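You operate a simulated robot arm through the tools that you are given. There is no shell and no other tool. Be economical: measure what you need, move in short steps, check, and stop when the job is done.

The job below is to be done with a simulated robot arm. You get a single attempt, and the scene is never put back.

Task
Load the thick mango pouch pack into the magazine and jog one pouch into the grippers.
Fine: print facing out, guides in to its size mark, magazine pushed home; the display ends on GRIP OK.

Only the result counts: the job must be done as asked and must still hold three seconds after the hand-in. Knocking over, shifting, dropping, spilling or breaking anything else fails it.

Robot
A 7-joint arm with a two-finger parallel gripper on a trunk, on a base that drives. Base frame: it is fixed to the floor where the robot stands at the start and does not move with it; the origin is under the middle of the robot, x ahead of it, y to its left, z up. Units: mm, rad, N and s.
With the tool pointing down near the work surface it reaches from about 100 to 720 mm from the robot's upright axis, wherever it stands. Its first joint turns from -2.897 to 2.897 rad. Places, roughly: bed of the magazine [1200, -200, 700]; magazine [1200, -200, 700]; thick corn pouch pack [1250, 1250, 1000]; thick mango pouch pack [1250, 1500, 1000]; thick strawberry pouch pack [1250, 1000, 1000]; white jog button [1000, -100, 1100]. Payload 3.91 kg.
Tool frame: the origin (TCP) lies between the finger pads and is the grasp point; the fingertips stand 30 mm ahead of it; z points along the fingers, y is the line along which they close. The gripper opens to 110 mm. The fingers are 20 mm wide and 10 mm thick; the gripper's body (48 by 112 mm) begins 55 mm behind the TCP.
Orientation is that of the tool frame in the base frame, as a unit quaternion [w, x, y, z]. With the fingers straight down and closing along the base's y, the tool's x points along the base's -x, its y along +y and its z along -z.

Tools
- The arm moves only by the tool arm_command. Its argument "plan" is a list of rows, each a list of 3 entries, a list of its own where there are three numbers: the finger opening in cm, from 0 to 11, then the shift along the tool's x, y, z in units of 50 mm (1.0 is 50 mm), then the turn, a rotation vector about the tool's x, y, z in units of 8 degrees (1.0 is 8 degrees). In form: [[jaw, [dx, dy, dz], [ax, ay, az]], ...]. A call has 1 to 8 rows; each row shifts and turns the commanded pose from where the row before left it, along the tool's axes as they then stand. A call with a number of a shift or a turn outside -1 to 1 is refused whole. Each row takes 0.2 s and may step no farther than 50 mm and 0.15 rad from the row before; otherwise, or with a gripper value out of range, the whole call is refused. Where a pose cannot be reached the arm comes as near as it can. A force on the tool above 50 N (or 10 N above the force at the start of the call, whichever is more), or a blocked arm, ends the call early, and 0.2 s more pass. Each finger travels about 153 mm/s and halts on what it meets, pressing with about 22 N; the grip force reading is that of the motor and also rises with nothing between the fingers. The clock runs only during rows and for 0.2 s after the last one: add rows that do not move to give the fingers time. The reply holds the time, the measured pose of the TCP, the force on the tool along the base axes, the opening and the grip force, in the units named above and with some noise, with the torque about the TCP (base axes, N m) and any sound that the robot's microphone picked up, and new pictures: "show" is both (left out), scene, wrist or none.
- Cameras (640 x 400 px; columns grow to the right, rows downward): "scene" is now at [11.1, 127.5, 1337.7]; the picture's right is [-0.18, -0.98, 0.00], its down [-0.57, 0.10, -0.82] and it looks along [0.80, -0.14, -0.58] (base axes); focal length 272 px, centre (320, 200). "wrist" rides on the gripper at [77, 7, -114] in the tool frame; the picture's right is [-0.09, 1.00, 0.00], its down [-0.80, -0.07, -0.59] and it looks along [-0.59, -0.05, 0.80] (tool axes); focal length 270 px, centre (320, 200). There is no depth. A picture from a camera that has moved, and an enlarged one, comes with that camera's place and axes in the base frame and with its lens. The place of the scene camera against the robot may be out by one fixed shift of up to 12 mm in any direction.
- lift_body(by): slides the trunk up (or, below 0, down) by that many mm; the arm and the scene camera ride with it, the base frame stays. It gives what a move gives, with no picture.
- drive_base(legs): drives the robot by 1 to 6 legs, each [ahead, turn to the left] in mm and rad, along the robot's own axes; the way and the turn of a leg run together, so that a leg with both is an arc; at most 1500 mm and 3.142 rad a leg. The arm and the cameras ride along, it lands a little off, and it stops where it bumps. It gives what a move gives, and a new picture of the scene camera.
- aim_head(pan, tilt): turns the head with the scene camera to pan (to the left, within 2.705 rad either way) and tilt (down, from -0.506 to 1.204), counted from straight ahead of the robot. It gives what a move gives, and a new picture of the scene camera.
- inspect(camera, box): a new picture of the part [left, top, right, bottom] of that camera's present view, enlarged. The clock stands still meanwhile.
- hand_in(): hands the job in; it is judged then, once.

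Go step by step. Nothing tells you exact positions but the pictures and the camera data: compare them with the known pose of the tool, close in by small moves and look again before you grip or let go. The budget is 120 turns and 260 pictures, counting those below and the enlarged ones. Unless the task says otherwise, let go and move clear before handing in.

The tools are called after ">>>" as name(argument=value, ...) on one line, values as JSON. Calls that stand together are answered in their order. arm_command: Moves the arm, as the interface text tells. Its arguments: {"type":"object","properties":{"plan":{"type":"array","items":{"type":"array"}},"show":{"type":"string","enum":["both","scene","wrist","none"]}},"required":["plan"]} The other tools are called the same way: lift_body (by) slides the trunk up or down; drive_base (legs) drives the base; aim_head (pan, tilt) turns the head that bears the scene camera; inspect (camera, box) takes an enlarged picture of a part of a camera's view; hand_in () hands the job in.

At the start:

```text
time: 0.0
position: [498.8, 79.7, 981.7]
tcp_rot: [0.001, 0.0, 1.0, 0.0]
ft_force: [0.2, 0.5, 0.1]
moment: [0.01, 0.01, 0.03]
gripper_width: 109.9
gripper_force: 0.0
trunk travel left (down, up): [-300.0, 310.0]
robot x, y, heading: [-2.5, -3.7, 0.001]
head pan, tilt: [-0.176, 0.614]
```

scene: 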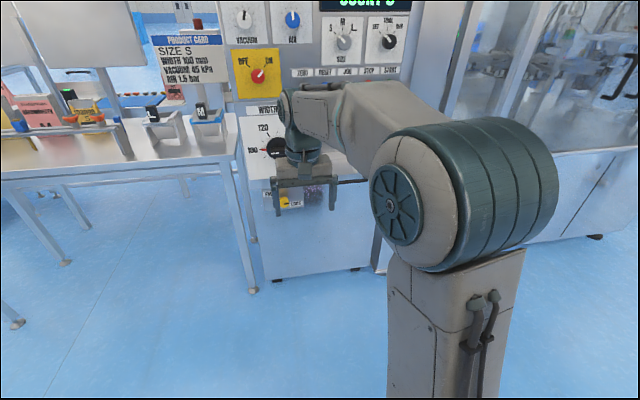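
wrist: 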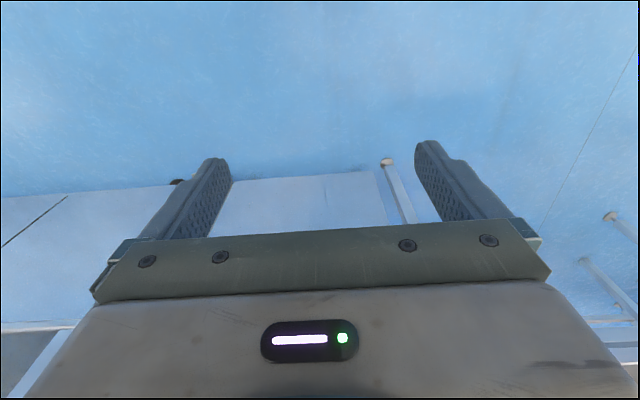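

I see a machine panel ahead and a table at left with a product card. I'll look around with the head before moving.

>>> inspect(camera="scene", box=[0, 0, 240, 150])

>>> inspect(camera="scene", box=[220, 0, 440, 220])

>>> aim_head(pan=-0.15, tilt=0.2)

>>> aim_head(pan=0.75, tilt=0.4)

```text
2.67 times, centred on (120, 75) of scene
camera zoom: at [11.1, 127.5, 1337.7], right [-0.18, -0.98, 0.0], down [-0.57, 0.1, -0.82], along [0.8, -0.14, -0.58], focal length 725 px, centre (853, 533)
```

zoom: 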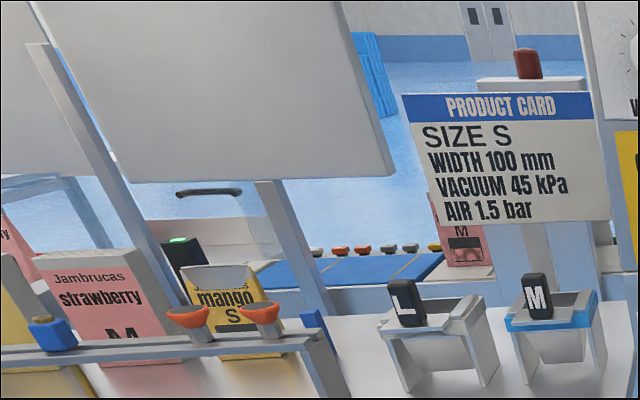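

```text
1.82 times, centred on (330, 110) of scene
camera zoom: at [11.1, 127.5, 1337.7], right [-0.18, -0.98, 0.0], down [-0.57, 0.1, -0.82], along [0.8, -0.14, -0.58], focal length 495 px, centre (302, 364)
```

zoom: 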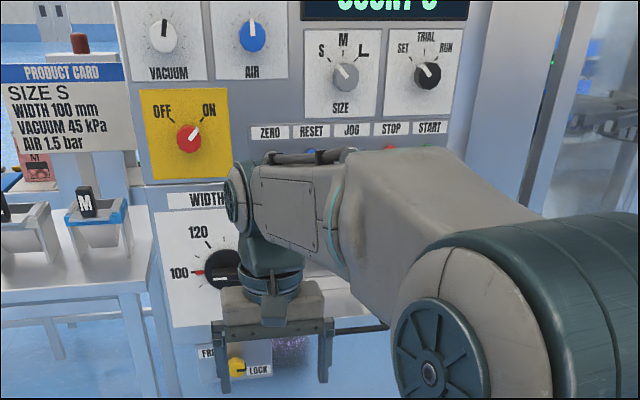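

```text
time: 0.9
position: [498.8, 81.0, 982.3]
tcp_rot: [0.0, 0.0, 1.0, 0.0]
ft_force: [0.5, -0.3, 0.3]
moment: [0.0, 0.0, 0.0]
gripper_width: 110.0
gripper_force: 0.1
trunk travel left (down, up): [-300.0, 310.0]
robot x, y, heading: [-1.8, 0.5, 0.0]
head pan, tilt: [-0.15, 0.201]
camera scene: at [16.6, 129.0, 1375.6], right [-0.15, -0.99, 0.0], down [-0.2, 0.03, -0.98], along [0.97, -0.15, -0.2], focal length 272 px, centre (320, 200)
```

scene: 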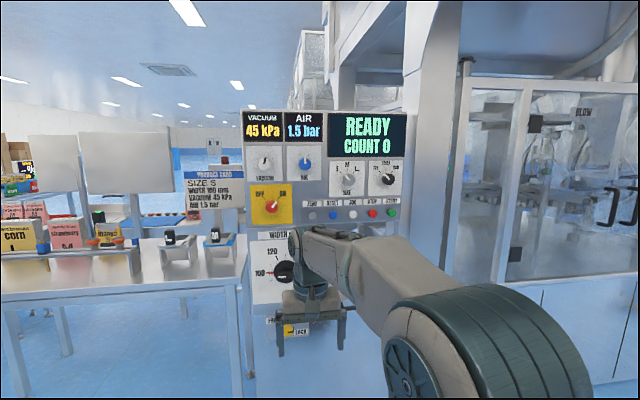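

```text
time: 2.1
position: [499.7, 80.7, 981.2]
tcp_rot: [0.0, 0.0, 1.0, -0.001]
ft_force: [0.1, -0.4, 0.8]
moment: [-0.04, 0.01, -0.01]
gripper_width: 109.9
gripper_force: 0.0
trunk travel left (down, up): [-300.0, 310.0]
robot x, y, heading: [-2.1, 0.8, 0.003]
head pan, tilt: [0.75, 0.4]
camera scene: at [-7.7, 206.1, 1357.1], right [0.68, -0.73, 0.0], down [-0.28, -0.27, -0.92], along [0.67, 0.63, -0.39], focal length 272 px, centre (320, 200)
```

scene: 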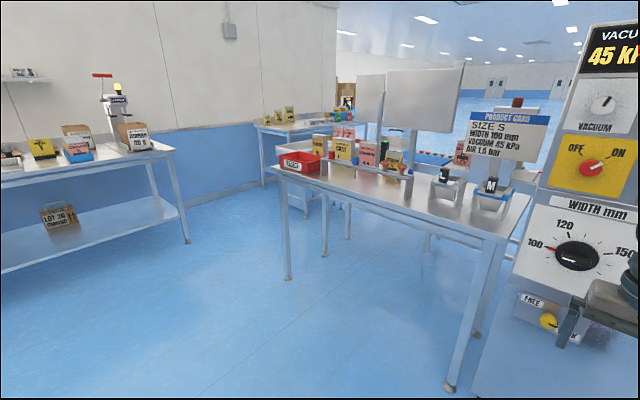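

The card says size S, width 100, vacuum 45 kPa, air 1.5 bar. Next I'll enlarge the packs, the knobs and the side tables.

>>> inspect(camera="scene", box=[260, 110, 420, 210])

>>> inspect(camera="scene", box=[0, 60, 200, 240])

>>> inspect(camera="scene", box=[420, 150, 640, 400])

>>> aim_head(pan=-0.3, tilt=0.35)

```text
4.00 times, centred on (340, 160) of scene
camera zoom: at [-7.7, 206.1, 1357.1], right [0.68, -0.73, 0.0], down [-0.28, -0.27, -0.92], along [0.67, 0.63, -0.39], focal length 1088 px, centre (240, 360)
```

zoom: 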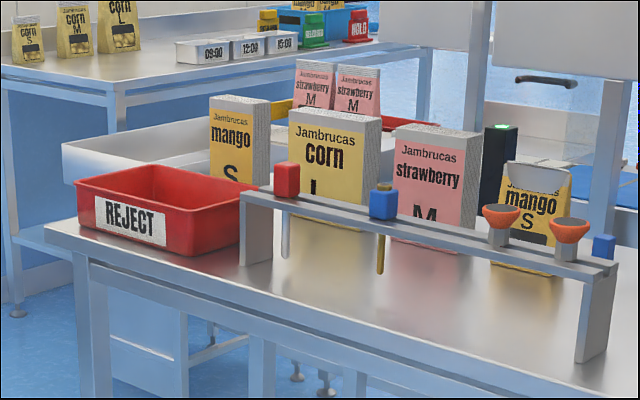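

```text
2.22 times, centred on (100, 150) of scene
camera zoom: at [-7.7, 206.1, 1357.1], right [0.68, -0.73, 0.0], down [-0.28, -0.27, -0.92], along [0.67, 0.63, -0.39], focal length 604 px, centre (809, 311)
```

zoom: 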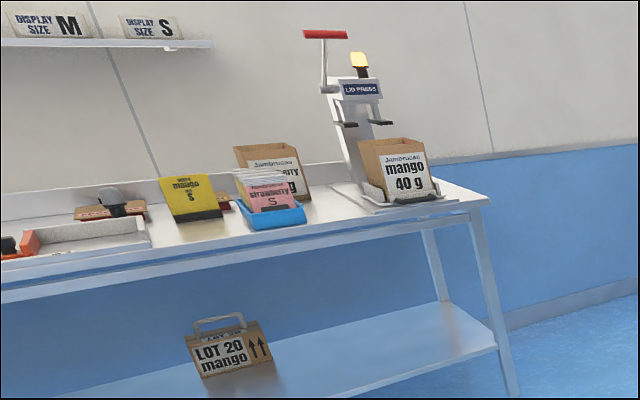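

```text
1.60 times, centred on (530, 275) of scene
camera zoom: at [-7.7, 206.1, 1357.1], right [0.68, -0.73, 0.0], down [-0.28, -0.27, -0.92], along [0.67, 0.63, -0.39], focal length 435 px, centre (-16, 80)
```

zoom: 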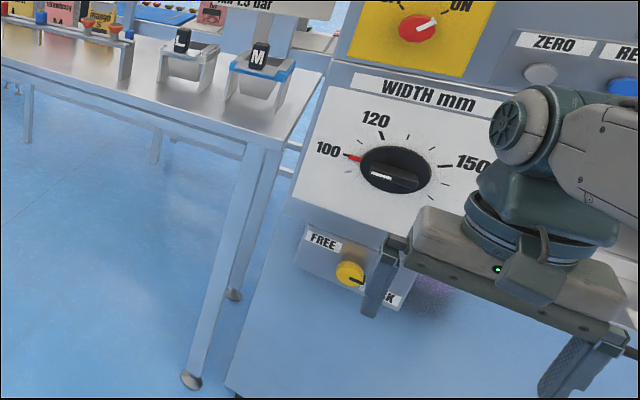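

```text
time: 3.4
position: [499.9, 80.9, 981.5]
tcp_rot: [0.001, 0.001, 1.0, 0.0]
ft_force: [0.0, -0.3, 0.5]
moment: [0.01, 0.03, 0.02]
gripper_width: 110.0
gripper_force: 0.1
trunk travel left (down, up): [-300.0, 310.0]
robot x, y, heading: [-2.4, 2.0, 0.003]
head pan, tilt: [-0.3, 0.351]
camera scene: at [13.4, 115.5, 1361.7], right [-0.29, -0.96, 0.0], down [-0.33, 0.1, -0.94], along [0.9, -0.28, -0.34], focal length 272 px, centre (320, 200)
```

scene: 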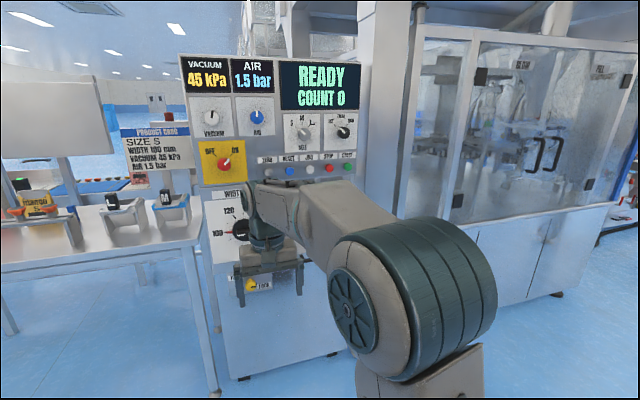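

The thick mango pack is the brick nearest the reject bin. The arm blocks my view of the magazine, so I'll turn the base left and pan the head back.

>>> drive_base(legs=[[0, 1.2]])

>>> aim_head(pan=-1.35, tilt=0.5)

>>> inspect(camera="scene", box=[200, 0, 440, 150])

>>> inspect(camera="scene", box=[200, 130, 440, 280])

```text
time: 6.8
position: [107.0, 494.3, 981.9]
tcp_rot: [0.0, -0.563, 0.826, 0.0]
ft_force: [0.3, 0.2, 0.3]
moment: [-0.02, 0.01, 0.01]
gripper_width: 109.8
gripper_force: 0.1
trunk travel left (down, up): [-300.0, 310.0]
robot x, y, heading: [-1.9, 1.9, 1.191]
head pan, tilt: [-0.3, 0.351]
camera scene: at [-108.7, 49.3, 1361.7], right [0.78, -0.62, 0.0], down [-0.21, -0.27, -0.94], along [0.59, 0.73, -0.34], focal length 272 px, centre (320, 200)
```

scene: 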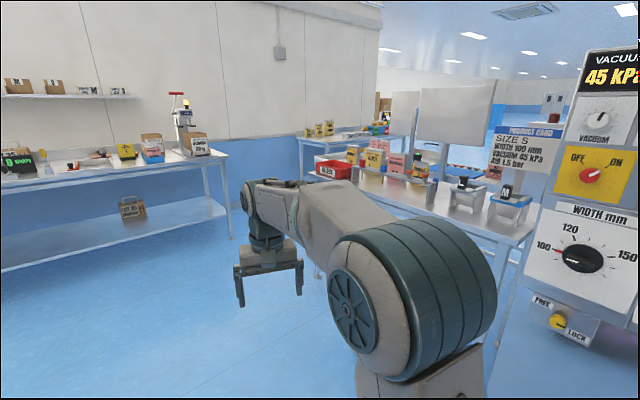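

```text
time: 8.1
position: [108.1, 494.2, 982.0]
tcp_rot: [-0.001, -0.563, 0.826, 0.0]
ft_force: [0.1, -0.2, 0.2]
moment: [0.0, 0.01, 0.01]
gripper_width: 110.0
gripper_force: 0.2
trunk travel left (down, up): [-300.0, 310.0]
robot x, y, heading: [1.8, 0.4, 1.195]
head pan, tilt: [-1.349, 0.499]
camera scene: at [-76.8, -37.2, 1348.0], right [-0.15, -0.99, 0.0], down [-0.47, 0.07, -0.88], along [0.87, -0.13, -0.48], focal length 272 px, centre (320, 200)
```

scene: 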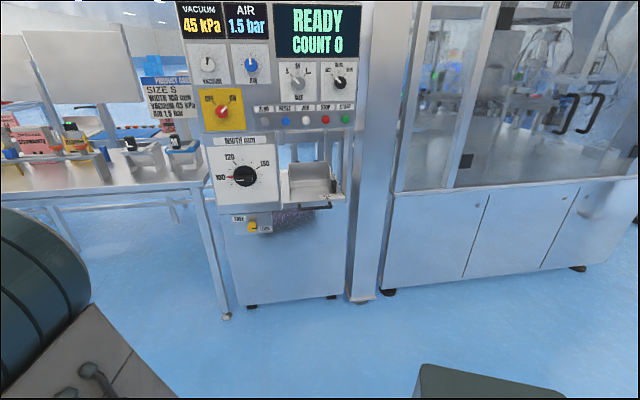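

```text
2.67 times, centred on (320, 75) of scene
camera zoom: at [-76.8, -37.2, 1348.0], right [-0.15, -0.99, 0.0], down [-0.47, 0.07, -0.88], along [0.87, -0.13, -0.48], focal length 725 px, centre (320, 533)
```

zoom: 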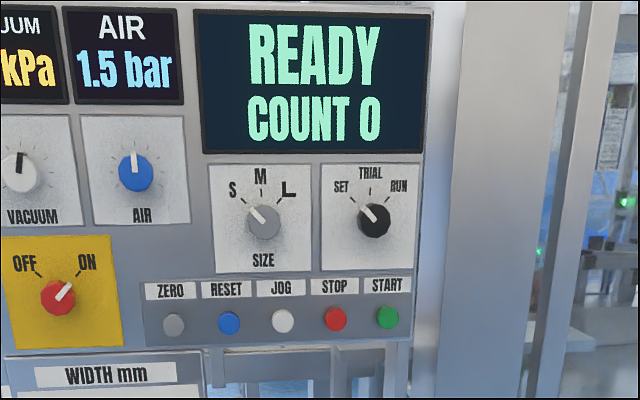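

```text
2.67 times, centred on (320, 205) of scene
camera zoom: at [-76.8, -37.2, 1348.0], right [-0.15, -0.99, 0.0], down [-0.47, 0.07, -0.88], along [0.87, -0.13, -0.48], focal length 725 px, centre (320, 187)
```

zoom: 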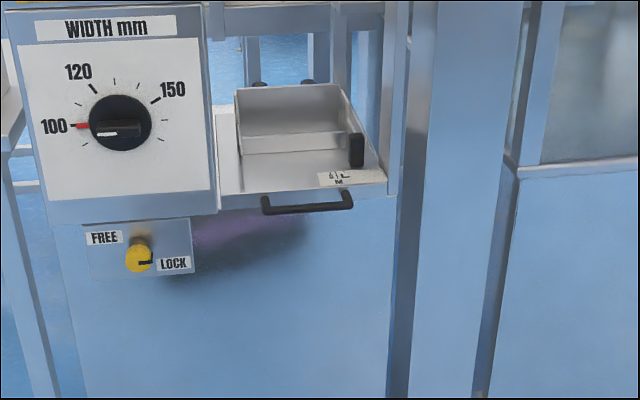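

Size S and SET are already selected, as are vacuum and air, and the width reads 100. I'll drive closer for a better look at the magazine tray and its guide.

>>> drive_base(legs=[[0, -1.2], [400, 0], [0, -1.3]])

>>> aim_head(pan=1.1, tilt=0.65)

>>> inspect(camera="scene", box=[220, 100, 420, 300])

```text
time: 16.8
position: [609.2, -468.3, 981.5]
tcp_rot: [0.0, 0.61, 0.792, 0.0]
ft_force: [0.1, -1.0, -0.1]
moment: [-0.04, -0.02, 0.0]
gripper_width: 110.1
gripper_force: 0.1
trunk travel left (down, up): [-300.0, 310.0]
robot x, y, heading: [404.6, -6.0, -1.314]
head pan, tilt: [-1.349, 0.499]
camera scene: at [449.0, 58.1, 1348.0], right [-0.46, 0.89, 0.0], down [0.42, 0.22, -0.88], along [-0.78, -0.41, -0.48], focal length 272 px, centre (320, 200)
```

scene: 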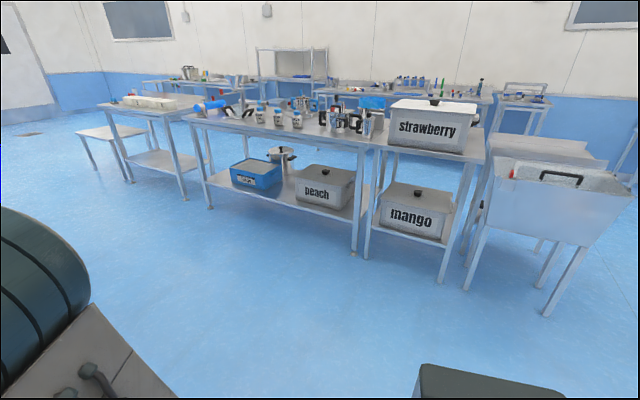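

```text
time: 19.0
position: [609.9, -467.1, 981.7]
tcp_rot: [-0.001, 0.61, 0.792, 0.0]
ft_force: [-0.5, 0.5, -0.2]
moment: [-0.01, -0.03, -0.02]
gripper_width: 109.8
gripper_force: 0.0
trunk travel left (down, up): [-300.0, 310.0]
robot x, y, heading: [403.7, -2.4, -1.308]
head pan, tilt: [1.1, 0.649]
camera scene: at [614.6, 81.8, 1334.6], right [-0.21, -0.98, 0.0], down [-0.59, 0.13, -0.8], along [0.78, -0.17, -0.6], focal length 272 px, centre (320, 200)
```

scene: 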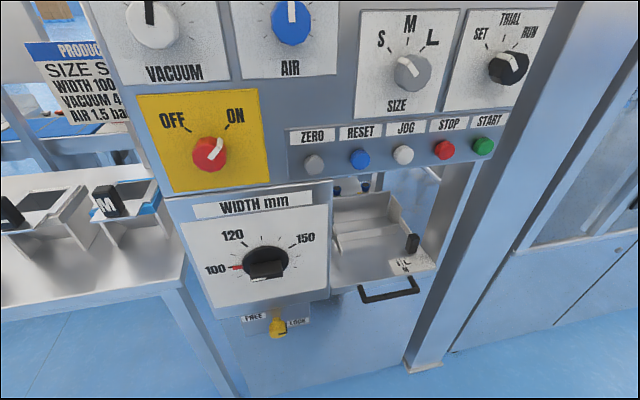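

```text
2.00 times, centred on (320, 200) of scene
camera zoom: at [614.6, 81.8, 1334.6], right [-0.21, -0.98, 0.0], down [-0.59, 0.13, -0.8], along [0.78, -0.17, -0.6], focal length 544 px, centre (320, 200)
```

zoom: 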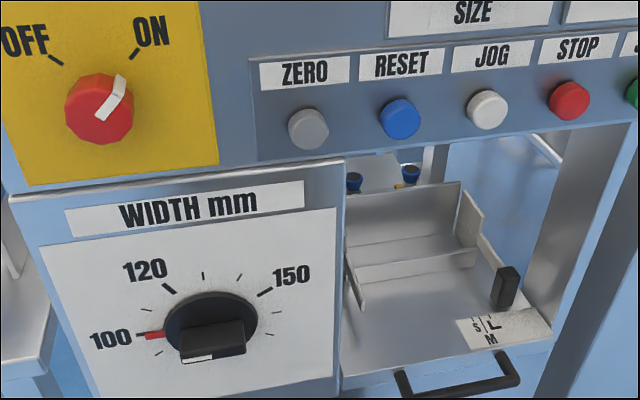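

The tray has a slider knob on its front edge with S/L/M marks. I'll zoom in on it.

>>> inspect(camera="scene", box=[325, 165, 445, 305])

>>> inspect(camera="scene", box=[380, 225, 450, 275])

```text
2.86 times, centred on (385, 235) of scene
camera zoom: at [614.6, 81.8, 1334.6], right [-0.21, -0.98, 0.0], down [-0.59, 0.13, -0.8], along [0.78, -0.17, -0.6], focal length 777 px, centre (134, 100)
```

zoom: 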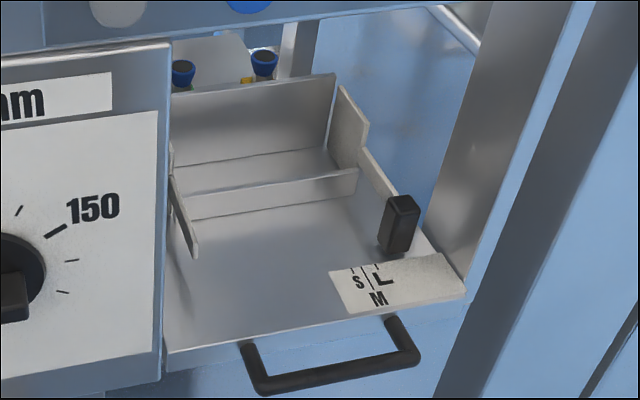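

```text
8.00 times, centred on (415, 250) of scene
camera zoom: at [614.6, 81.8, 1334.6], right [-0.21, -0.98, 0.0], down [-0.59, 0.13, -0.8], along [0.78, -0.17, -0.6], focal length 2176 px, centre (-440, -200)
```

zoom: 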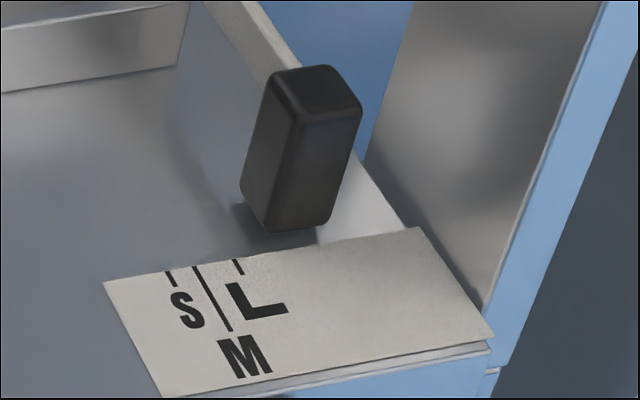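

The magazine slot sits around x 1190–1265, floor z ≈ 715, and its side guides are wide open. Now I'll raise the trunk and drive over to the packs.

>>> lift_body(by=200)

>>> drive_base(legs=[[0, 2.88], [1400, 0], [0, -1.57]])

>>> aim_head(pan=0.1, tilt=0.6)

```text
time: 21.2
position: [608.3, -467.4, 1181.8]
tcp_rot: [-0.001, 0.61, 0.793, -0.001]
ft_force: [-0.4, 0.1, 0.3]
moment: [-0.01, 0.02, -0.01]
gripper_width: 109.8
gripper_force: 0.1
trunk travel left (down, up): [-500.0, 110.0]
robot x, y, heading: [408.0, -4.7, -1.315]
head pan, tilt: [1.1, 0.649]
```

```text
time: 38.8
position: [890.7, 1476.0, 1182.6]
tcp_rot: [0.0, -0.006, 1.0, 0.0]
ft_force: [0.5, 0.0, 0.9]
moment: [-0.02, 0.01, -0.02]
gripper_width: 110.2
gripper_force: 0.1
trunk travel left (down, up): [-500.0, 110.0]
robot x, y, heading: [394.2, 1390.3, 0.01]
head pan, tilt: [1.1, 0.649]
camera scene: at [353.4, 1607.7, 1534.6], right [0.9, -0.44, 0.0], down [-0.27, -0.54, -0.8], along [0.35, 0.71, -0.6], focal length 272 px, centre (320, 200)
```

scene: 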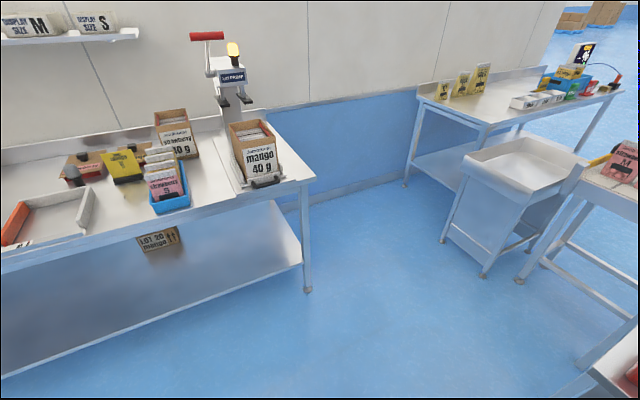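

```text
time: 40.0
position: [891.4, 1473.7, 1182.2]
tcp_rot: [0.001, -0.006, 1.0, 0.0]
ft_force: [-0.1, -0.6, 0.7]
moment: [-0.01, -0.02, -0.03]
gripper_width: 109.8
gripper_force: 0.1
trunk travel left (down, up): [-500.0, 110.0]
robot x, y, heading: [389.9, 1384.8, 0.013]
head pan, tilt: [0.099, 0.6]
camera scene: at [402.7, 1539.9, 1538.9], right [0.11, -0.99, 0.0], down [-0.56, -0.06, -0.83], along [0.82, 0.09, -0.56], focal length 272 px, centre (320, 200)
```

scene: 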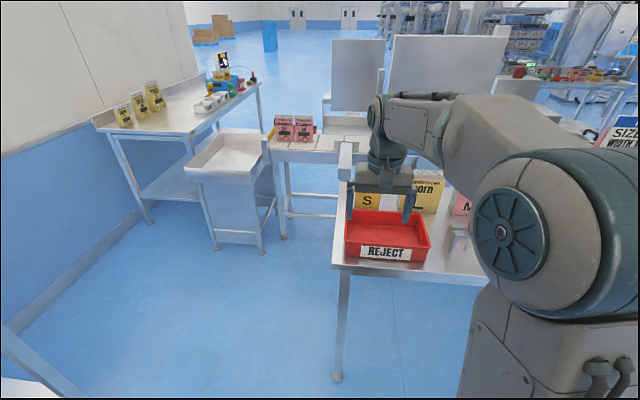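

The bin sits in front of the pack. I'll take a wrist look and a zoomed scene view.

>>> inspect(camera="wrist", box=[0, 0, 640, 400])

>>> inspect(camera="scene", box=[330, 130, 490, 290])

```text
1.00 times, centred on (320, 200) of wrist
camera zoom: at [814.3, 1481.0, 1296.9], right [0.08, 1.0, 0.0], down [0.8, -0.06, 0.59], along [0.59, -0.05, -0.8], focal length 270 px, centre (320, 200)
```

zoom: 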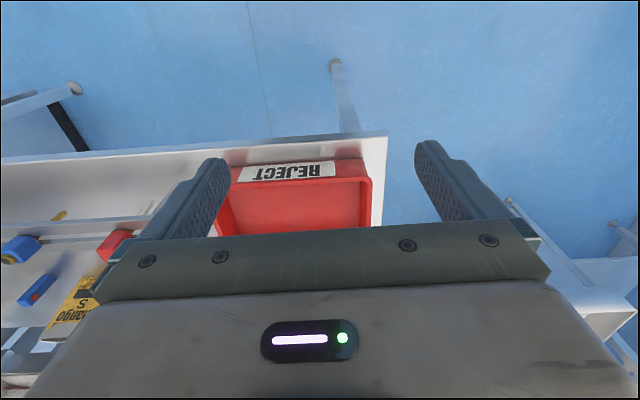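

```text
2.50 times, centred on (410, 210) of scene
camera zoom: at [402.7, 1539.9, 1538.9], right [0.11, -0.99, 0.0], down [-0.56, -0.06, -0.83], along [0.82, 0.09, -0.56], focal length 680 px, centre (95, 175)
```

zoom: 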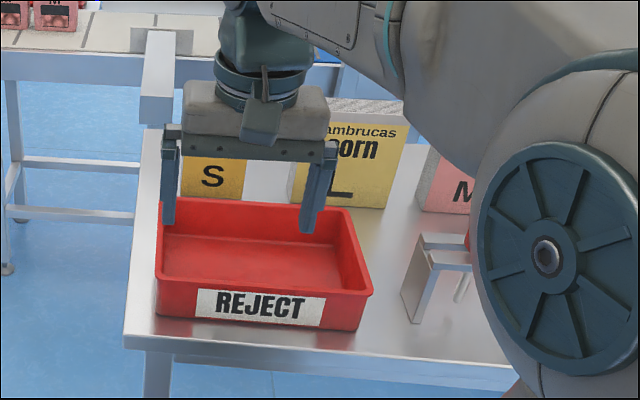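

I'll roll the gripper 180° so the camera will sit above the gripper once I pitch it forward. I'll try one direction first.

>>> arm_command(plan=[[11, [0, 0, 0], [0, 0, 1]], [11, [0, 0, 0], [0, 0, 1]], [11, [0, 0, 0], [0, 0, 1]], [11, [0, 0, 0], [0, 0, 1]], [11, [0, 0, 0], [0, 0, 1]], [11, [0, 0, 0], [0, 0, 1]], [11, [0, 0, 0], [0, 0, 1]], [11, [0, 0, 0], [0, 0, 1]]], show="none")

>>> arm_command(plan=[[11, [0, 0, 0], [0, 0, 1]], [11, [0, 0, 0], [0, 0, 1]], [11, [0, 0, 0], [0, 0, 1]], [11, [0, 0, 0], [0, 0, 1]], [11, [0, 0, 0], [0, 0, 1]], [11, [0, 0, 0], [0, 0, 1]], [11, [0, 0, 0], [0, 0, 1]], [11, [0, 0, 0], [0, 0, 1]]], show="none")

>>> arm_command(plan=[[11, [0, 0, 0], [0, 0, 1]], [11, [0, 0, 0], [0, 0, 1]], [11, [0, 0, 0], [0, 0, 1]], [11, [0, 0, 0], [0, 0, 1]], [11, [0, 0, 0], [0, 0, 1]], [11, [0, 0, 0], [0, 0, 1]], [11, [0, 0, 0], [0, 0, 0.5]]], show="both")

```text
time: 41.8
position: [892.3, 1474.1, 1181.4]
tcp_rot: [0.0, 0.526, 0.85, 0.0]
ft_force: [-0.4, 0.3, -0.3]
moment: [-0.03, 0.0, -0.01]
gripper_width: 110.0
gripper_force: 0.1
trunk travel left (down, up): [-500.0, 110.0]
robot x, y, heading: [392.8, 1388.1, 0.011]
head pan, tilt: [0.099, 0.6]
```

```text
time: 43.6
position: [890.8, 1474.2, 1181.6]
tcp_rot: [-0.001, 0.897, 0.443, 0.001]
ft_force: [0.9, -0.2, -0.6]
moment: [0.01, 0.0, -0.02]
gripper_width: 110.2
gripper_force: 0.0
trunk travel left (down, up): [-500.0, 110.0]
robot x, y, heading: [395.8, 1389.4, 0.011]
head pan, tilt: [0.099, 0.6]
```

```text
time: 45.2
position: [893.2, 1473.9, 1175.6]
tcp_rot: [-0.001, 0.999, 0.031, -0.01]
ft_force: [-0.5, 1.0, -0.2]
moment: [-0.02, 0.01, -0.02]
gripper_width: 110.2
gripper_force: 0.0
out of reach, approached as far as the arm can: row 6
trunk travel left (down, up): [-500.0, 110.0]
robot x, y, heading: [393.8, 1385.0, 0.014]
head pan, tilt: [0.099, 0.6]
camera scene: at [403.1, 1540.0, 1538.9], right [0.11, -0.99, 0.0], down [-0.56, -0.06, -0.82], along [0.82, 0.09, -0.57], focal length 272 px, centre (320, 200)
camera wrist: at [972.6, 1471.8, 1288.8], right [-0.03, -1.0, 0.0], down [-0.79, 0.02, 0.61], along [-0.61, 0.02, -0.79], focal length 270 px, centre (320, 200)
```

scene: 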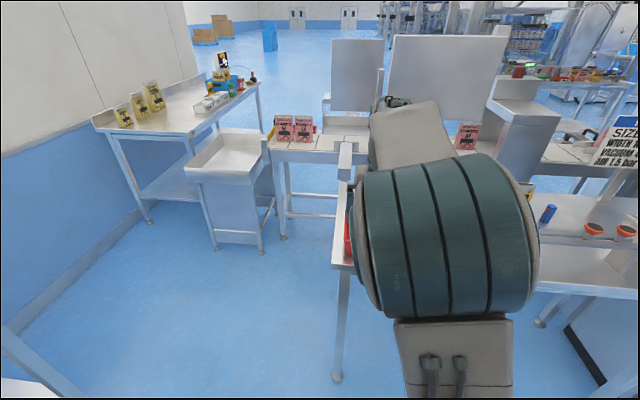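
wrist: 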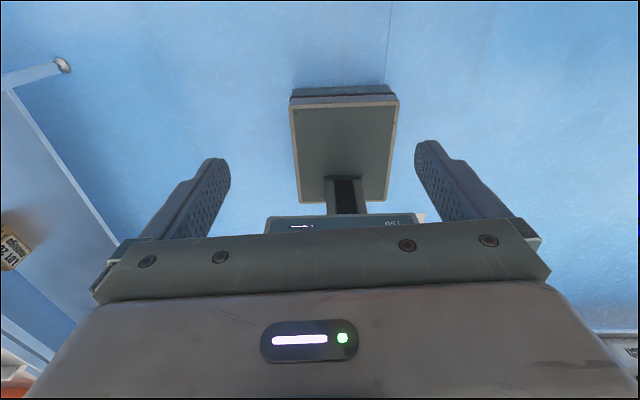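

The roll is nearly complete, and the wrist camera now faces the robot. Next I'll pitch the gripper up to horizontal, pointing at the packs.

>>> arm_command(plan=[[11, [0, 0, 0], [0, 1, 0]], [11, [0, 0, 0], [0, 1, 0]], [11, [0, 0, 0], [0, 1, 0]], [11, [0, 0, 0], [0, 1, 0]], [11, [0, 0, 0], [0, 1, 0]], [11, [0, 0, 0], [0, 1, 0]]], show="wrist")

>>> arm_command(plan=[[11, [0, 0, 0], [0, 1, 0]], [11, [0, 0, 0], [0, 1, 0]], [11, [0, 0, 0], [0, 1, 0]], [11, [0, 0, 0], [0, 1, 0]], [11, [0, 0, 0], [0, 1, 0]], [11, [0, 0, 0], [0, 0.3, 0]]], show="both")

```text
time: 46.6
position: [891.2, 1474.3, 1175.1]
tcp_rot: [-0.013, 0.916, 0.028, 0.399]
ft_force: [0.8, 0.4, -0.5]
moment: [-0.01, 0.02, -0.01]
gripper_width: 110.2
gripper_force: 0.1
trunk travel left (down, up): [-500.0, 110.0]
robot x, y, heading: [391.3, 1389.1, 0.016]
head pan, tilt: [0.099, 0.6]
camera wrist: at [861.6, 1464.5, 1310.8], right [0.0, -1.0, -0.07], down [-0.98, 0.01, -0.18], along [0.18, 0.07, -0.98], focal length 270 px, centre (320, 200)
```

wrist: 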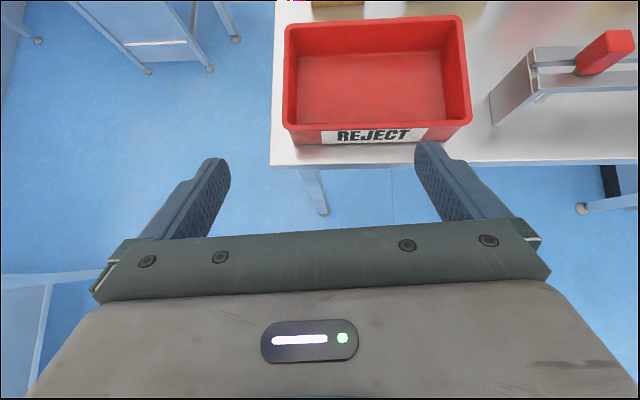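

```text
time: 48.0
position: [899.1, 1475.8, 1179.1]
tcp_rot: [-0.022, 0.71, 0.021, 0.703]
ft_force: [0.8, -0.7, -0.2]
moment: [0.0, 0.0, -0.01]
gripper_width: 109.9
gripper_force: 0.0
out of reach, approached as far as the arm can: row 5, 6
trunk travel left (down, up): [-500.0, 110.0]
robot x, y, heading: [395.4, 1385.8, 0.011]
head pan, tilt: [0.099, 0.6]
camera scene: at [402.9, 1540.4, 1538.8], right [0.11, -0.99, 0.0], down [-0.56, -0.06, -0.82], along [0.82, 0.09, -0.57], focal length 272 px, centre (320, 200)
camera wrist: at [786.4, 1461.9, 1257.4], right [0.06, -0.99, -0.09], down [-0.61, 0.04, -0.79], along [0.79, 0.1, -0.6], focal length 270 px, centre (320, 200)
```

scene: 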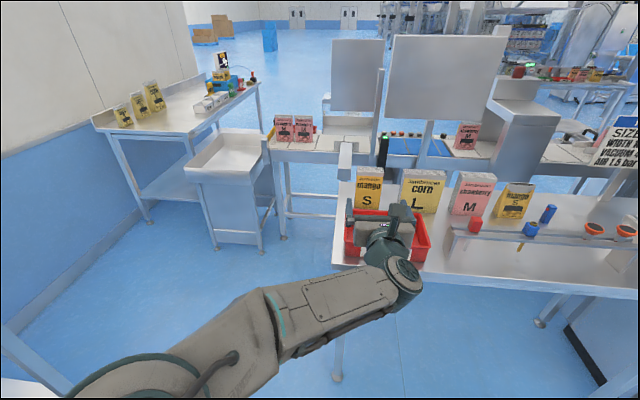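
wrist: 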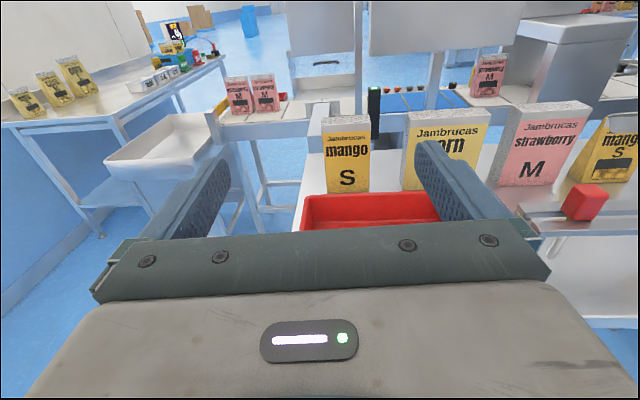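

Now I have a clear view of the mango pack. I'll zoom both cameras on it to triangulate.

>>> inspect(camera="wrist", box=[290, 100, 450, 200])

>>> inspect(camera="scene", box=[330, 130, 490, 230])

```text
4.00 times, centred on (370, 150) of wrist
camera zoom: at [786.4, 1461.9, 1257.4], right [0.06, -0.99, -0.09], down [-0.61, 0.04, -0.79], along [0.79, 0.1, -0.6], focal length 1081 px, centre (120, 400)
```

zoom: 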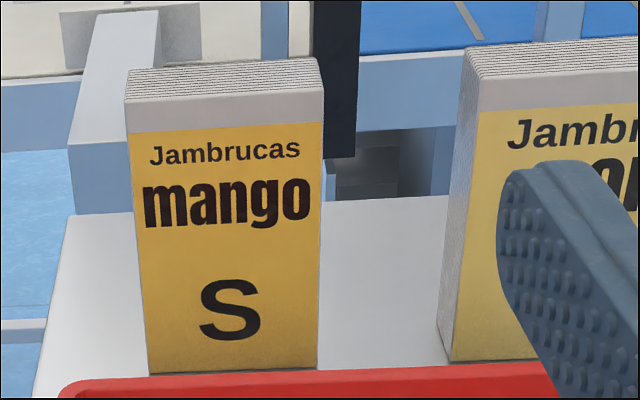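

```text
4.00 times, centred on (410, 180) of scene
camera zoom: at [402.9, 1540.4, 1538.8], right [0.11, -0.99, 0.0], down [-0.56, -0.06, -0.82], along [0.82, 0.09, -0.57], focal length 1088 px, centre (-40, 280)
```

zoom: 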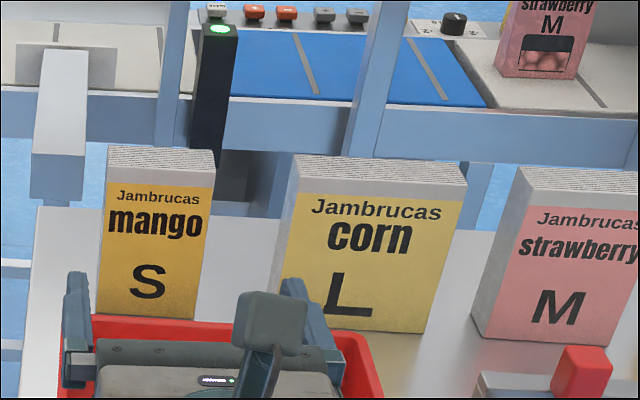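

The mango pack measures front face x≈1307, y 1410–1509, top z≈1049, about 42 mm thick. I'll drive forward 270 mm, then straighten the gripper yaw.

>>> drive_base(legs=[[260, 0]])

>>> arm_command(plan=[[11, [0, 0, 0], [-0.44, 0, 0]], [11, [0, 0.2, 0], [0, 0, 0]]], show="both")

```text
time: 49.9
position: [1160.0, 1480.3, 1179.3]
tcp_rot: [-0.023, 0.711, 0.021, 0.703]
ft_force: [0.0, -1.2, 0.2]
moment: [-0.01, -0.02, -0.01]
gripper_width: 109.9
gripper_force: 0.0
trunk travel left (down, up): [-500.0, 110.0]
robot x, y, heading: [654.2, 1393.4, 0.014]
head pan, tilt: [0.099, 0.6]
camera scene: at [663.8, 1543.4, 1538.9], right [0.11, -0.99, 0.0], down [-0.56, -0.06, -0.82], along [0.82, 0.09, -0.57], focal length 272 px, centre (320, 200)
```

scene: 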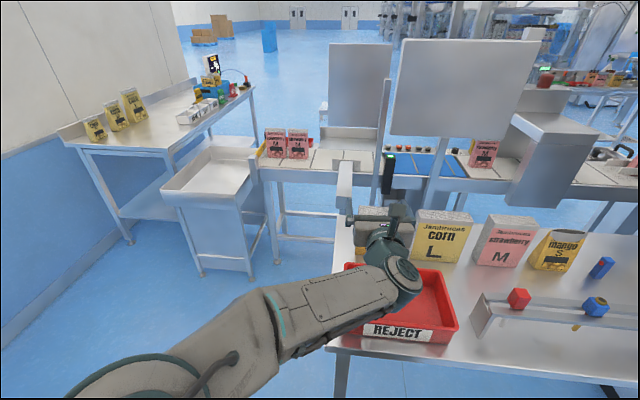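

```text
time: 50.5
position: [1160.7, 1468.6, 1179.9]
tcp_rot: [-0.001, 0.711, -0.001, 0.703]
ft_force: [0.3, -0.4, -0.7]
moment: [0.01, -0.02, 0.02]
gripper_width: 109.9
gripper_force: 0.0
trunk travel left (down, up): [-500.0, 110.0]
robot x, y, heading: [655.0, 1392.5, 0.019]
head pan, tilt: [0.099, 0.6]
camera scene: at [663.5, 1543.4, 1538.9], right [0.11, -0.99, 0.0], down [-0.56, -0.06, -0.83], along [0.82, 0.09, -0.56], focal length 272 px, centre (320, 200)
camera wrist: at [1046.7, 1463.3, 1258.0], right [0.0, -1.0, -0.09], down [-0.6, 0.07, -0.79], along [0.8, 0.05, -0.6], focal length 270 px, centre (320, 200)
```

scene: 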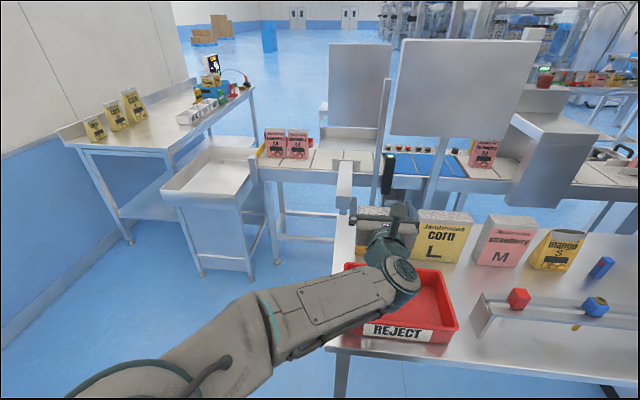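
wrist: 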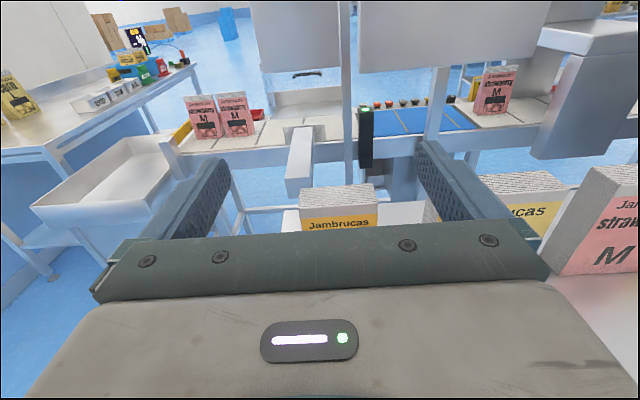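

The yaw is straight now. I'll measure the pack's top again close up.

>>> inspect(camera="wrist", box=[280, 160, 440, 260])

```text
4.00 times, centred on (360, 210) of wrist
camera zoom: at [1046.7, 1463.3, 1258.0], right [0.0, -1.0, -0.09], down [-0.6, 0.07, -0.79], along [0.8, 0.05, -0.6], focal length 1081 px, centre (160, 160)
```

zoom: 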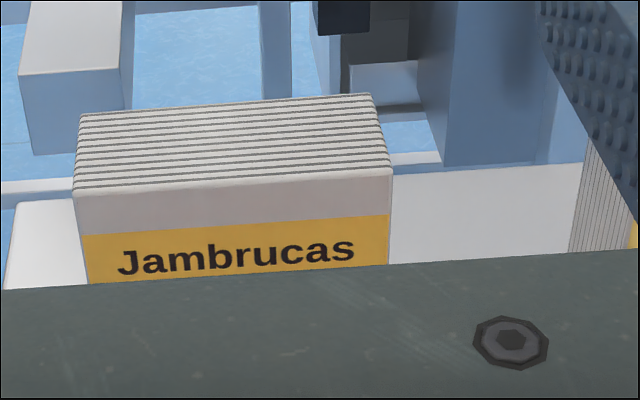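

The pack spans x 1312–1355, y 1408–1508. I'll align y, then lower the trunk to grip height z≈1020, which is above the bin rim.

>>> arm_command(plan=[[11, [0, 0.2, 0], [0, 0, 0]]], show="none")

>>> lift_body(by=-160)

>>> aim_head(pan=0.0, tilt=0.75)

>>> inspect(camera="wrist", box=[160, 100, 480, 300])

```text
time: 50.9
position: [1162.6, 1461.1, 1179.4]
tcp_rot: [-0.002, 0.711, 0.0, 0.703]
ft_force: [0.5, -0.5, 1.1]
moment: [-0.05, -0.02, -0.03]
gripper_width: 110.1
gripper_force: 0.1
trunk travel left (down, up): [-500.0, 110.0]
robot x, y, heading: [654.5, 1389.2, 0.014]
head pan, tilt: [0.099, 0.6]
```

```text
time: 52.7
position: [1161.6, 1459.3, 1021.3]
tcp_rot: [-0.001, 0.712, 0.0, 0.703]
ft_force: [0.1, 0.4, 1.3]
moment: [-0.01, -0.03, -0.03]
gripper_width: 109.9
gripper_force: 0.0
trunk travel left (down, up): [-340.0, 270.0]
robot x, y, heading: [652.7, 1391.3, 0.016]
head pan, tilt: [0.099, 0.6]
```

```text
time: 53.4
position: [1161.8, 1460.2, 1019.7]
tcp_rot: [-0.002, 0.711, 0.001, 0.703]
ft_force: [-0.4, 0.2, -0.6]
moment: [0.0, 0.0, 0.0]
gripper_width: 109.7
gripper_force: 0.0
trunk travel left (down, up): [-340.0, 270.0]
robot x, y, heading: [653.6, 1388.7, 0.018]
head pan, tilt: [0.0, 0.75]
camera scene: at [658.4, 1534.5, 1366.1], right [0.01, -1.0, 0.0], down [-0.68, -0.01, -0.73], along [0.73, 0.01, -0.68], focal length 272 px, centre (320, 200)
```

scene: 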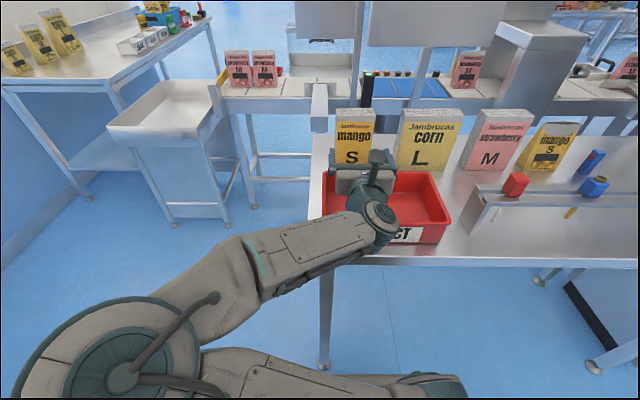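

```text
2.00 times, centred on (320, 200) of wrist
camera zoom: at [1048.5, 1453.8, 1098.8], right [0.0, -1.0, -0.09], down [-0.6, 0.07, -0.79], along [0.8, 0.06, -0.6], focal length 541 px, centre (320, 200)
```

zoom: 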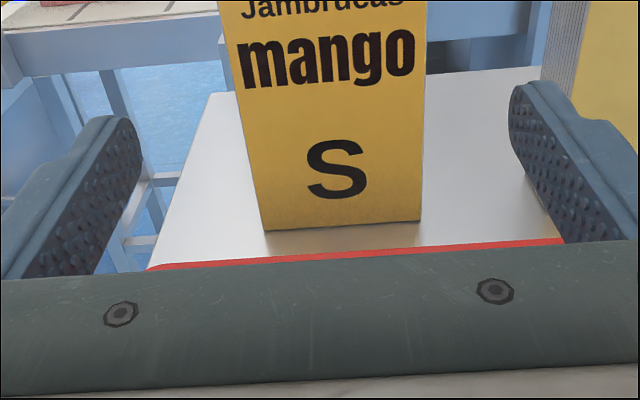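

Gripper y≈1460 matches the pack centre. I'll advance 100 mm and check again.

>>> arm_command(plan=[[11, [0, 0, 0.6], [0, 0, 0]], [11, [0, 0, 0.6], [0, 0, 0]], [11, [0, 0, 0.6], [0, 0, 0]], [11, [0, 0, 0], [0, 0, 0]]], show="both")

```text
time: 54.4
position: [1252.0, 1461.3, 1019.1]
tcp_rot: [-0.001, 0.711, 0.0, 0.703]
ft_force: [-0.1, 0.3, -0.3]
moment: [0.03, 0.01, 0.0]
gripper_width: 110.0
gripper_force: 0.1
trunk travel left (down, up): [-340.0, 270.0]
robot x, y, heading: [652.1, 1394.5, 0.018]
head pan, tilt: [0.0, 0.75]
camera scene: at [658.6, 1534.5, 1366.0], right [0.01, -1.0, 0.0], down [-0.68, -0.01, -0.73], along [0.73, 0.01, -0.68], focal length 272 px, centre (320, 200)
camera wrist: at [1138.9, 1454.2, 1097.9], right [0.0, -1.0, -0.09], down [-0.6, 0.07, -0.79], along [0.8, 0.06, -0.6], focal length 270 px, centre (320, 200)
```

scene: 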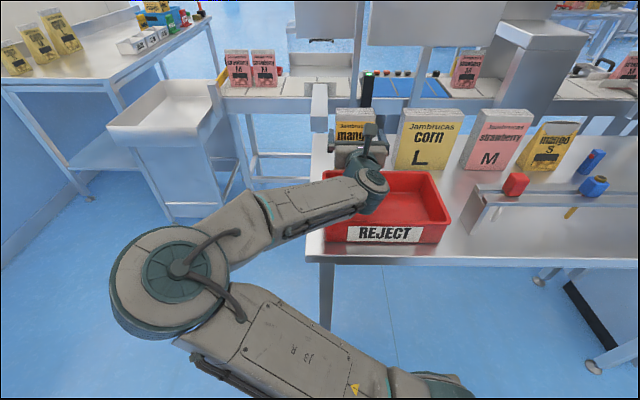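
wrist: 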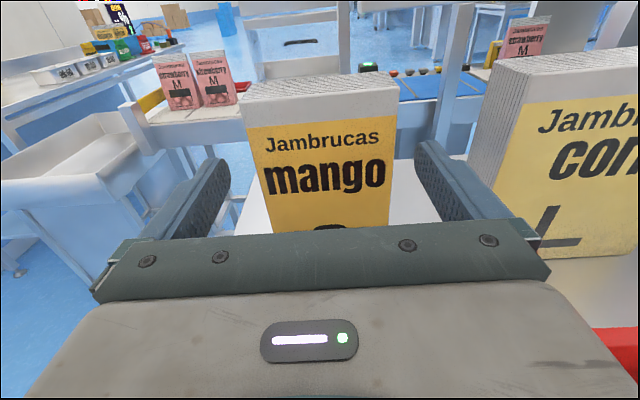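

Centred at about 1461. I'll advance the remaining 78 mm with the fingers straddling the pack.

>>> arm_command(plan=[[11, [0, 0, 0.4], [0, 0, 0]], [11, [0, 0, 0.4], [0, 0, 0]], [11, [0, 0, 0.4], [0, 0, 0]], [11, [0, 0, 0.38], [0, 0, 0]], [11, [0, 0, 0], [0, 0, 0]]], show="both")

```text
time: 55.6
position: [1331.9, 1462.3, 1018.1]
tcp_rot: [-0.001, 0.712, 0.0, 0.702]
ft_force: [0.4, 0.6, 0.4]
moment: [-0.04, -0.01, 0.01]
gripper_width: 110.0
gripper_force: 0.0
trunk travel left (down, up): [-340.0, 270.0]
robot x, y, heading: [653.0, 1393.1, 0.013]
head pan, tilt: [0.0, 0.75]
camera scene: at [658.6, 1534.5, 1366.0], right [0.01, -1.0, 0.0], down [-0.68, -0.01, -0.73], along [0.73, 0.01, -0.68], focal length 272 px, centre (320, 200)
camera wrist: at [1218.0, 1454.4, 1097.0], right [0.0, -1.0, -0.09], down [-0.6, 0.07, -0.79], along [0.8, 0.06, -0.6], focal length 270 px, centre (320, 200)
```

scene: 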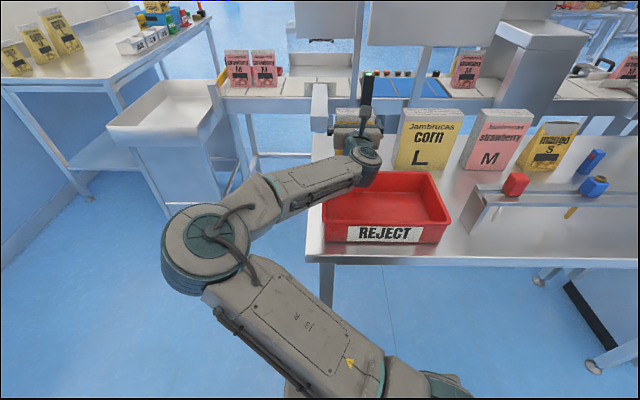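
wrist: 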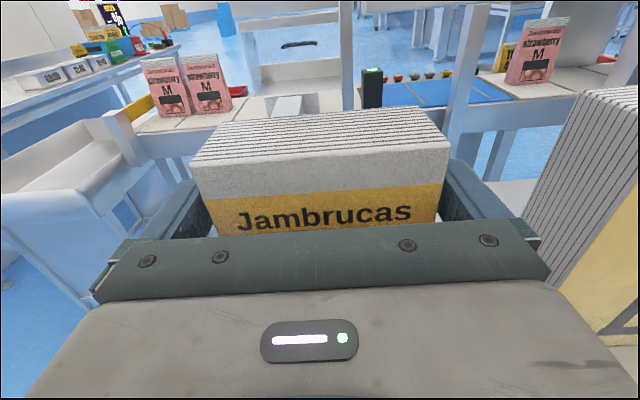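

The fingers straddle the pack with no contact. Closing now.

>>> arm_command(plan=[[8, [0, 0, 0], [0, 0, 0]], [8, [0, 0, 0], [0, 0, 0]], [8, [0, 0, 0], [0, 0, 0]]], show="none")

>>> lift_body(by=100)

>>> inspect(camera="wrist", box=[0, 0, 640, 400])

```text
time: 56.4
position: [1330.5, 1460.8, 1017.9]
tcp_rot: [-0.003, 0.711, 0.001, 0.703]
ft_force: [0.0, 0.1, 0.8]
moment: [0.06, -0.09, 0.0]
gripper_width: 99.9
gripper_force: 22.1
trunk travel left (down, up): [-340.0, 270.0]
robot x, y, heading: [655.1, 1391.6, 0.013]
head pan, tilt: [0.0, 0.75]
```

```text
time: 57.8
position: [1330.8, 1461.5, 1117.8]
tcp_rot: [-0.001, 0.712, -0.001, 0.702]
ft_force: [0.2, 0.2, -2.0]
moment: [0.0, -0.01, 0.01]
gripper_width: 99.8
gripper_force: 22.3
trunk travel left (down, up): [-440.0, 170.0]
robot x, y, heading: [653.7, 1393.4, 0.02]
head pan, tilt: [0.0, 0.75]
```

```text
1.00 times, centred on (320, 200) of wrist
camera zoom: at [1217.9, 1454.5, 1196.9], right [0.0, -1.0, -0.09], down [-0.61, 0.07, -0.79], along [0.8, 0.06, -0.6], focal length 270 px, centre (320, 200)
```

zoom: 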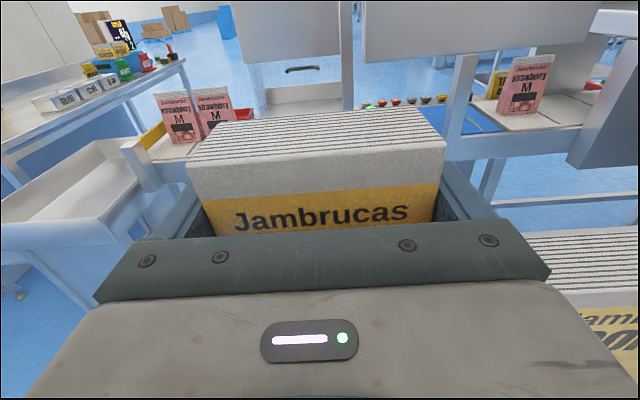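

Pack is held firmly and weighs about 2 N. I'll back out over the bin, retract the arm and drive to the magazine.

>>> drive_base(legs=[[-350, 0]])

>>> arm_command(plan=[[8, [0, 0, -0.6], [0, 0, 0]], [8, [0, 0, -0.6], [0, 0, 0]], [8, [0, 0, -0.6], [0, 0, 0]], [8, [0, 0, -0.6], [0, 0, 0]], [8, [0, 0, -0.6], [0, 0, 0]], [8, [0, 0, -0.4], [0, 0, 0]]], show="scene")

```text
time: 60.0
position: [980.2, 1459.1, 1117.3]
tcp_rot: [-0.004, 0.711, 0.003, 0.703]
ft_force: [0.0, 0.1, -4.1]
moment: [0.01, -0.02, 0.01]
gripper_width: 99.9
gripper_force: 22.3
trunk travel left (down, up): [-440.0, 170.0]
robot x, y, heading: [306.6, 1382.7, 0.019]
head pan, tilt: [0.0, 0.75]
camera scene: at [307.2, 1528.6, 1466.0], right [0.02, -1.0, 0.0], down [-0.68, -0.01, -0.73], along [0.73, 0.01, -0.68], focal length 272 px, centre (320, 200)
```

scene: 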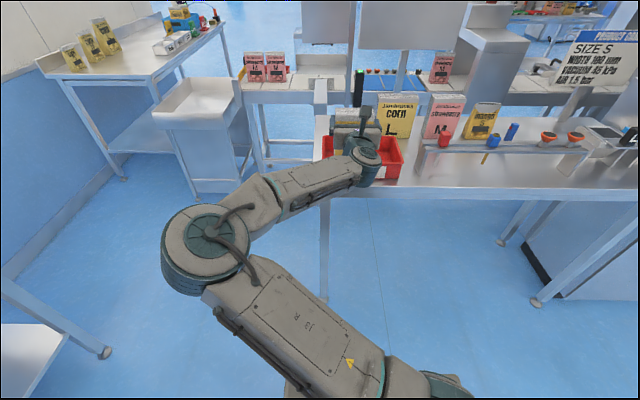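

```text
time: 61.4
position: [810.4, 1457.5, 1119.5]
tcp_rot: [-0.003, 0.712, 0.001, 0.703]
ft_force: [0.6, -0.6, -2.3]
moment: [0.01, 0.0, -0.01]
gripper_width: 100.0
gripper_force: 22.1
trunk travel left (down, up): [-440.0, 170.0]
robot x, y, heading: [301.8, 1386.0, 0.028]
head pan, tilt: [0.0, 0.75]
camera scene: at [307.0, 1528.6, 1466.0], right [0.02, -1.0, 0.0], down [-0.68, -0.01, -0.73], along [0.73, 0.01, -0.68], focal length 272 px, centre (320, 200)
```

scene: 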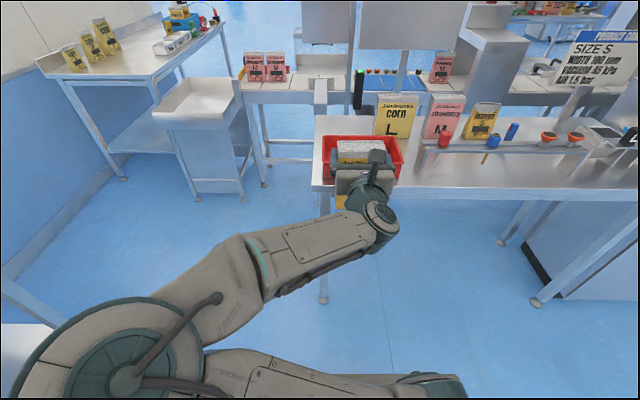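

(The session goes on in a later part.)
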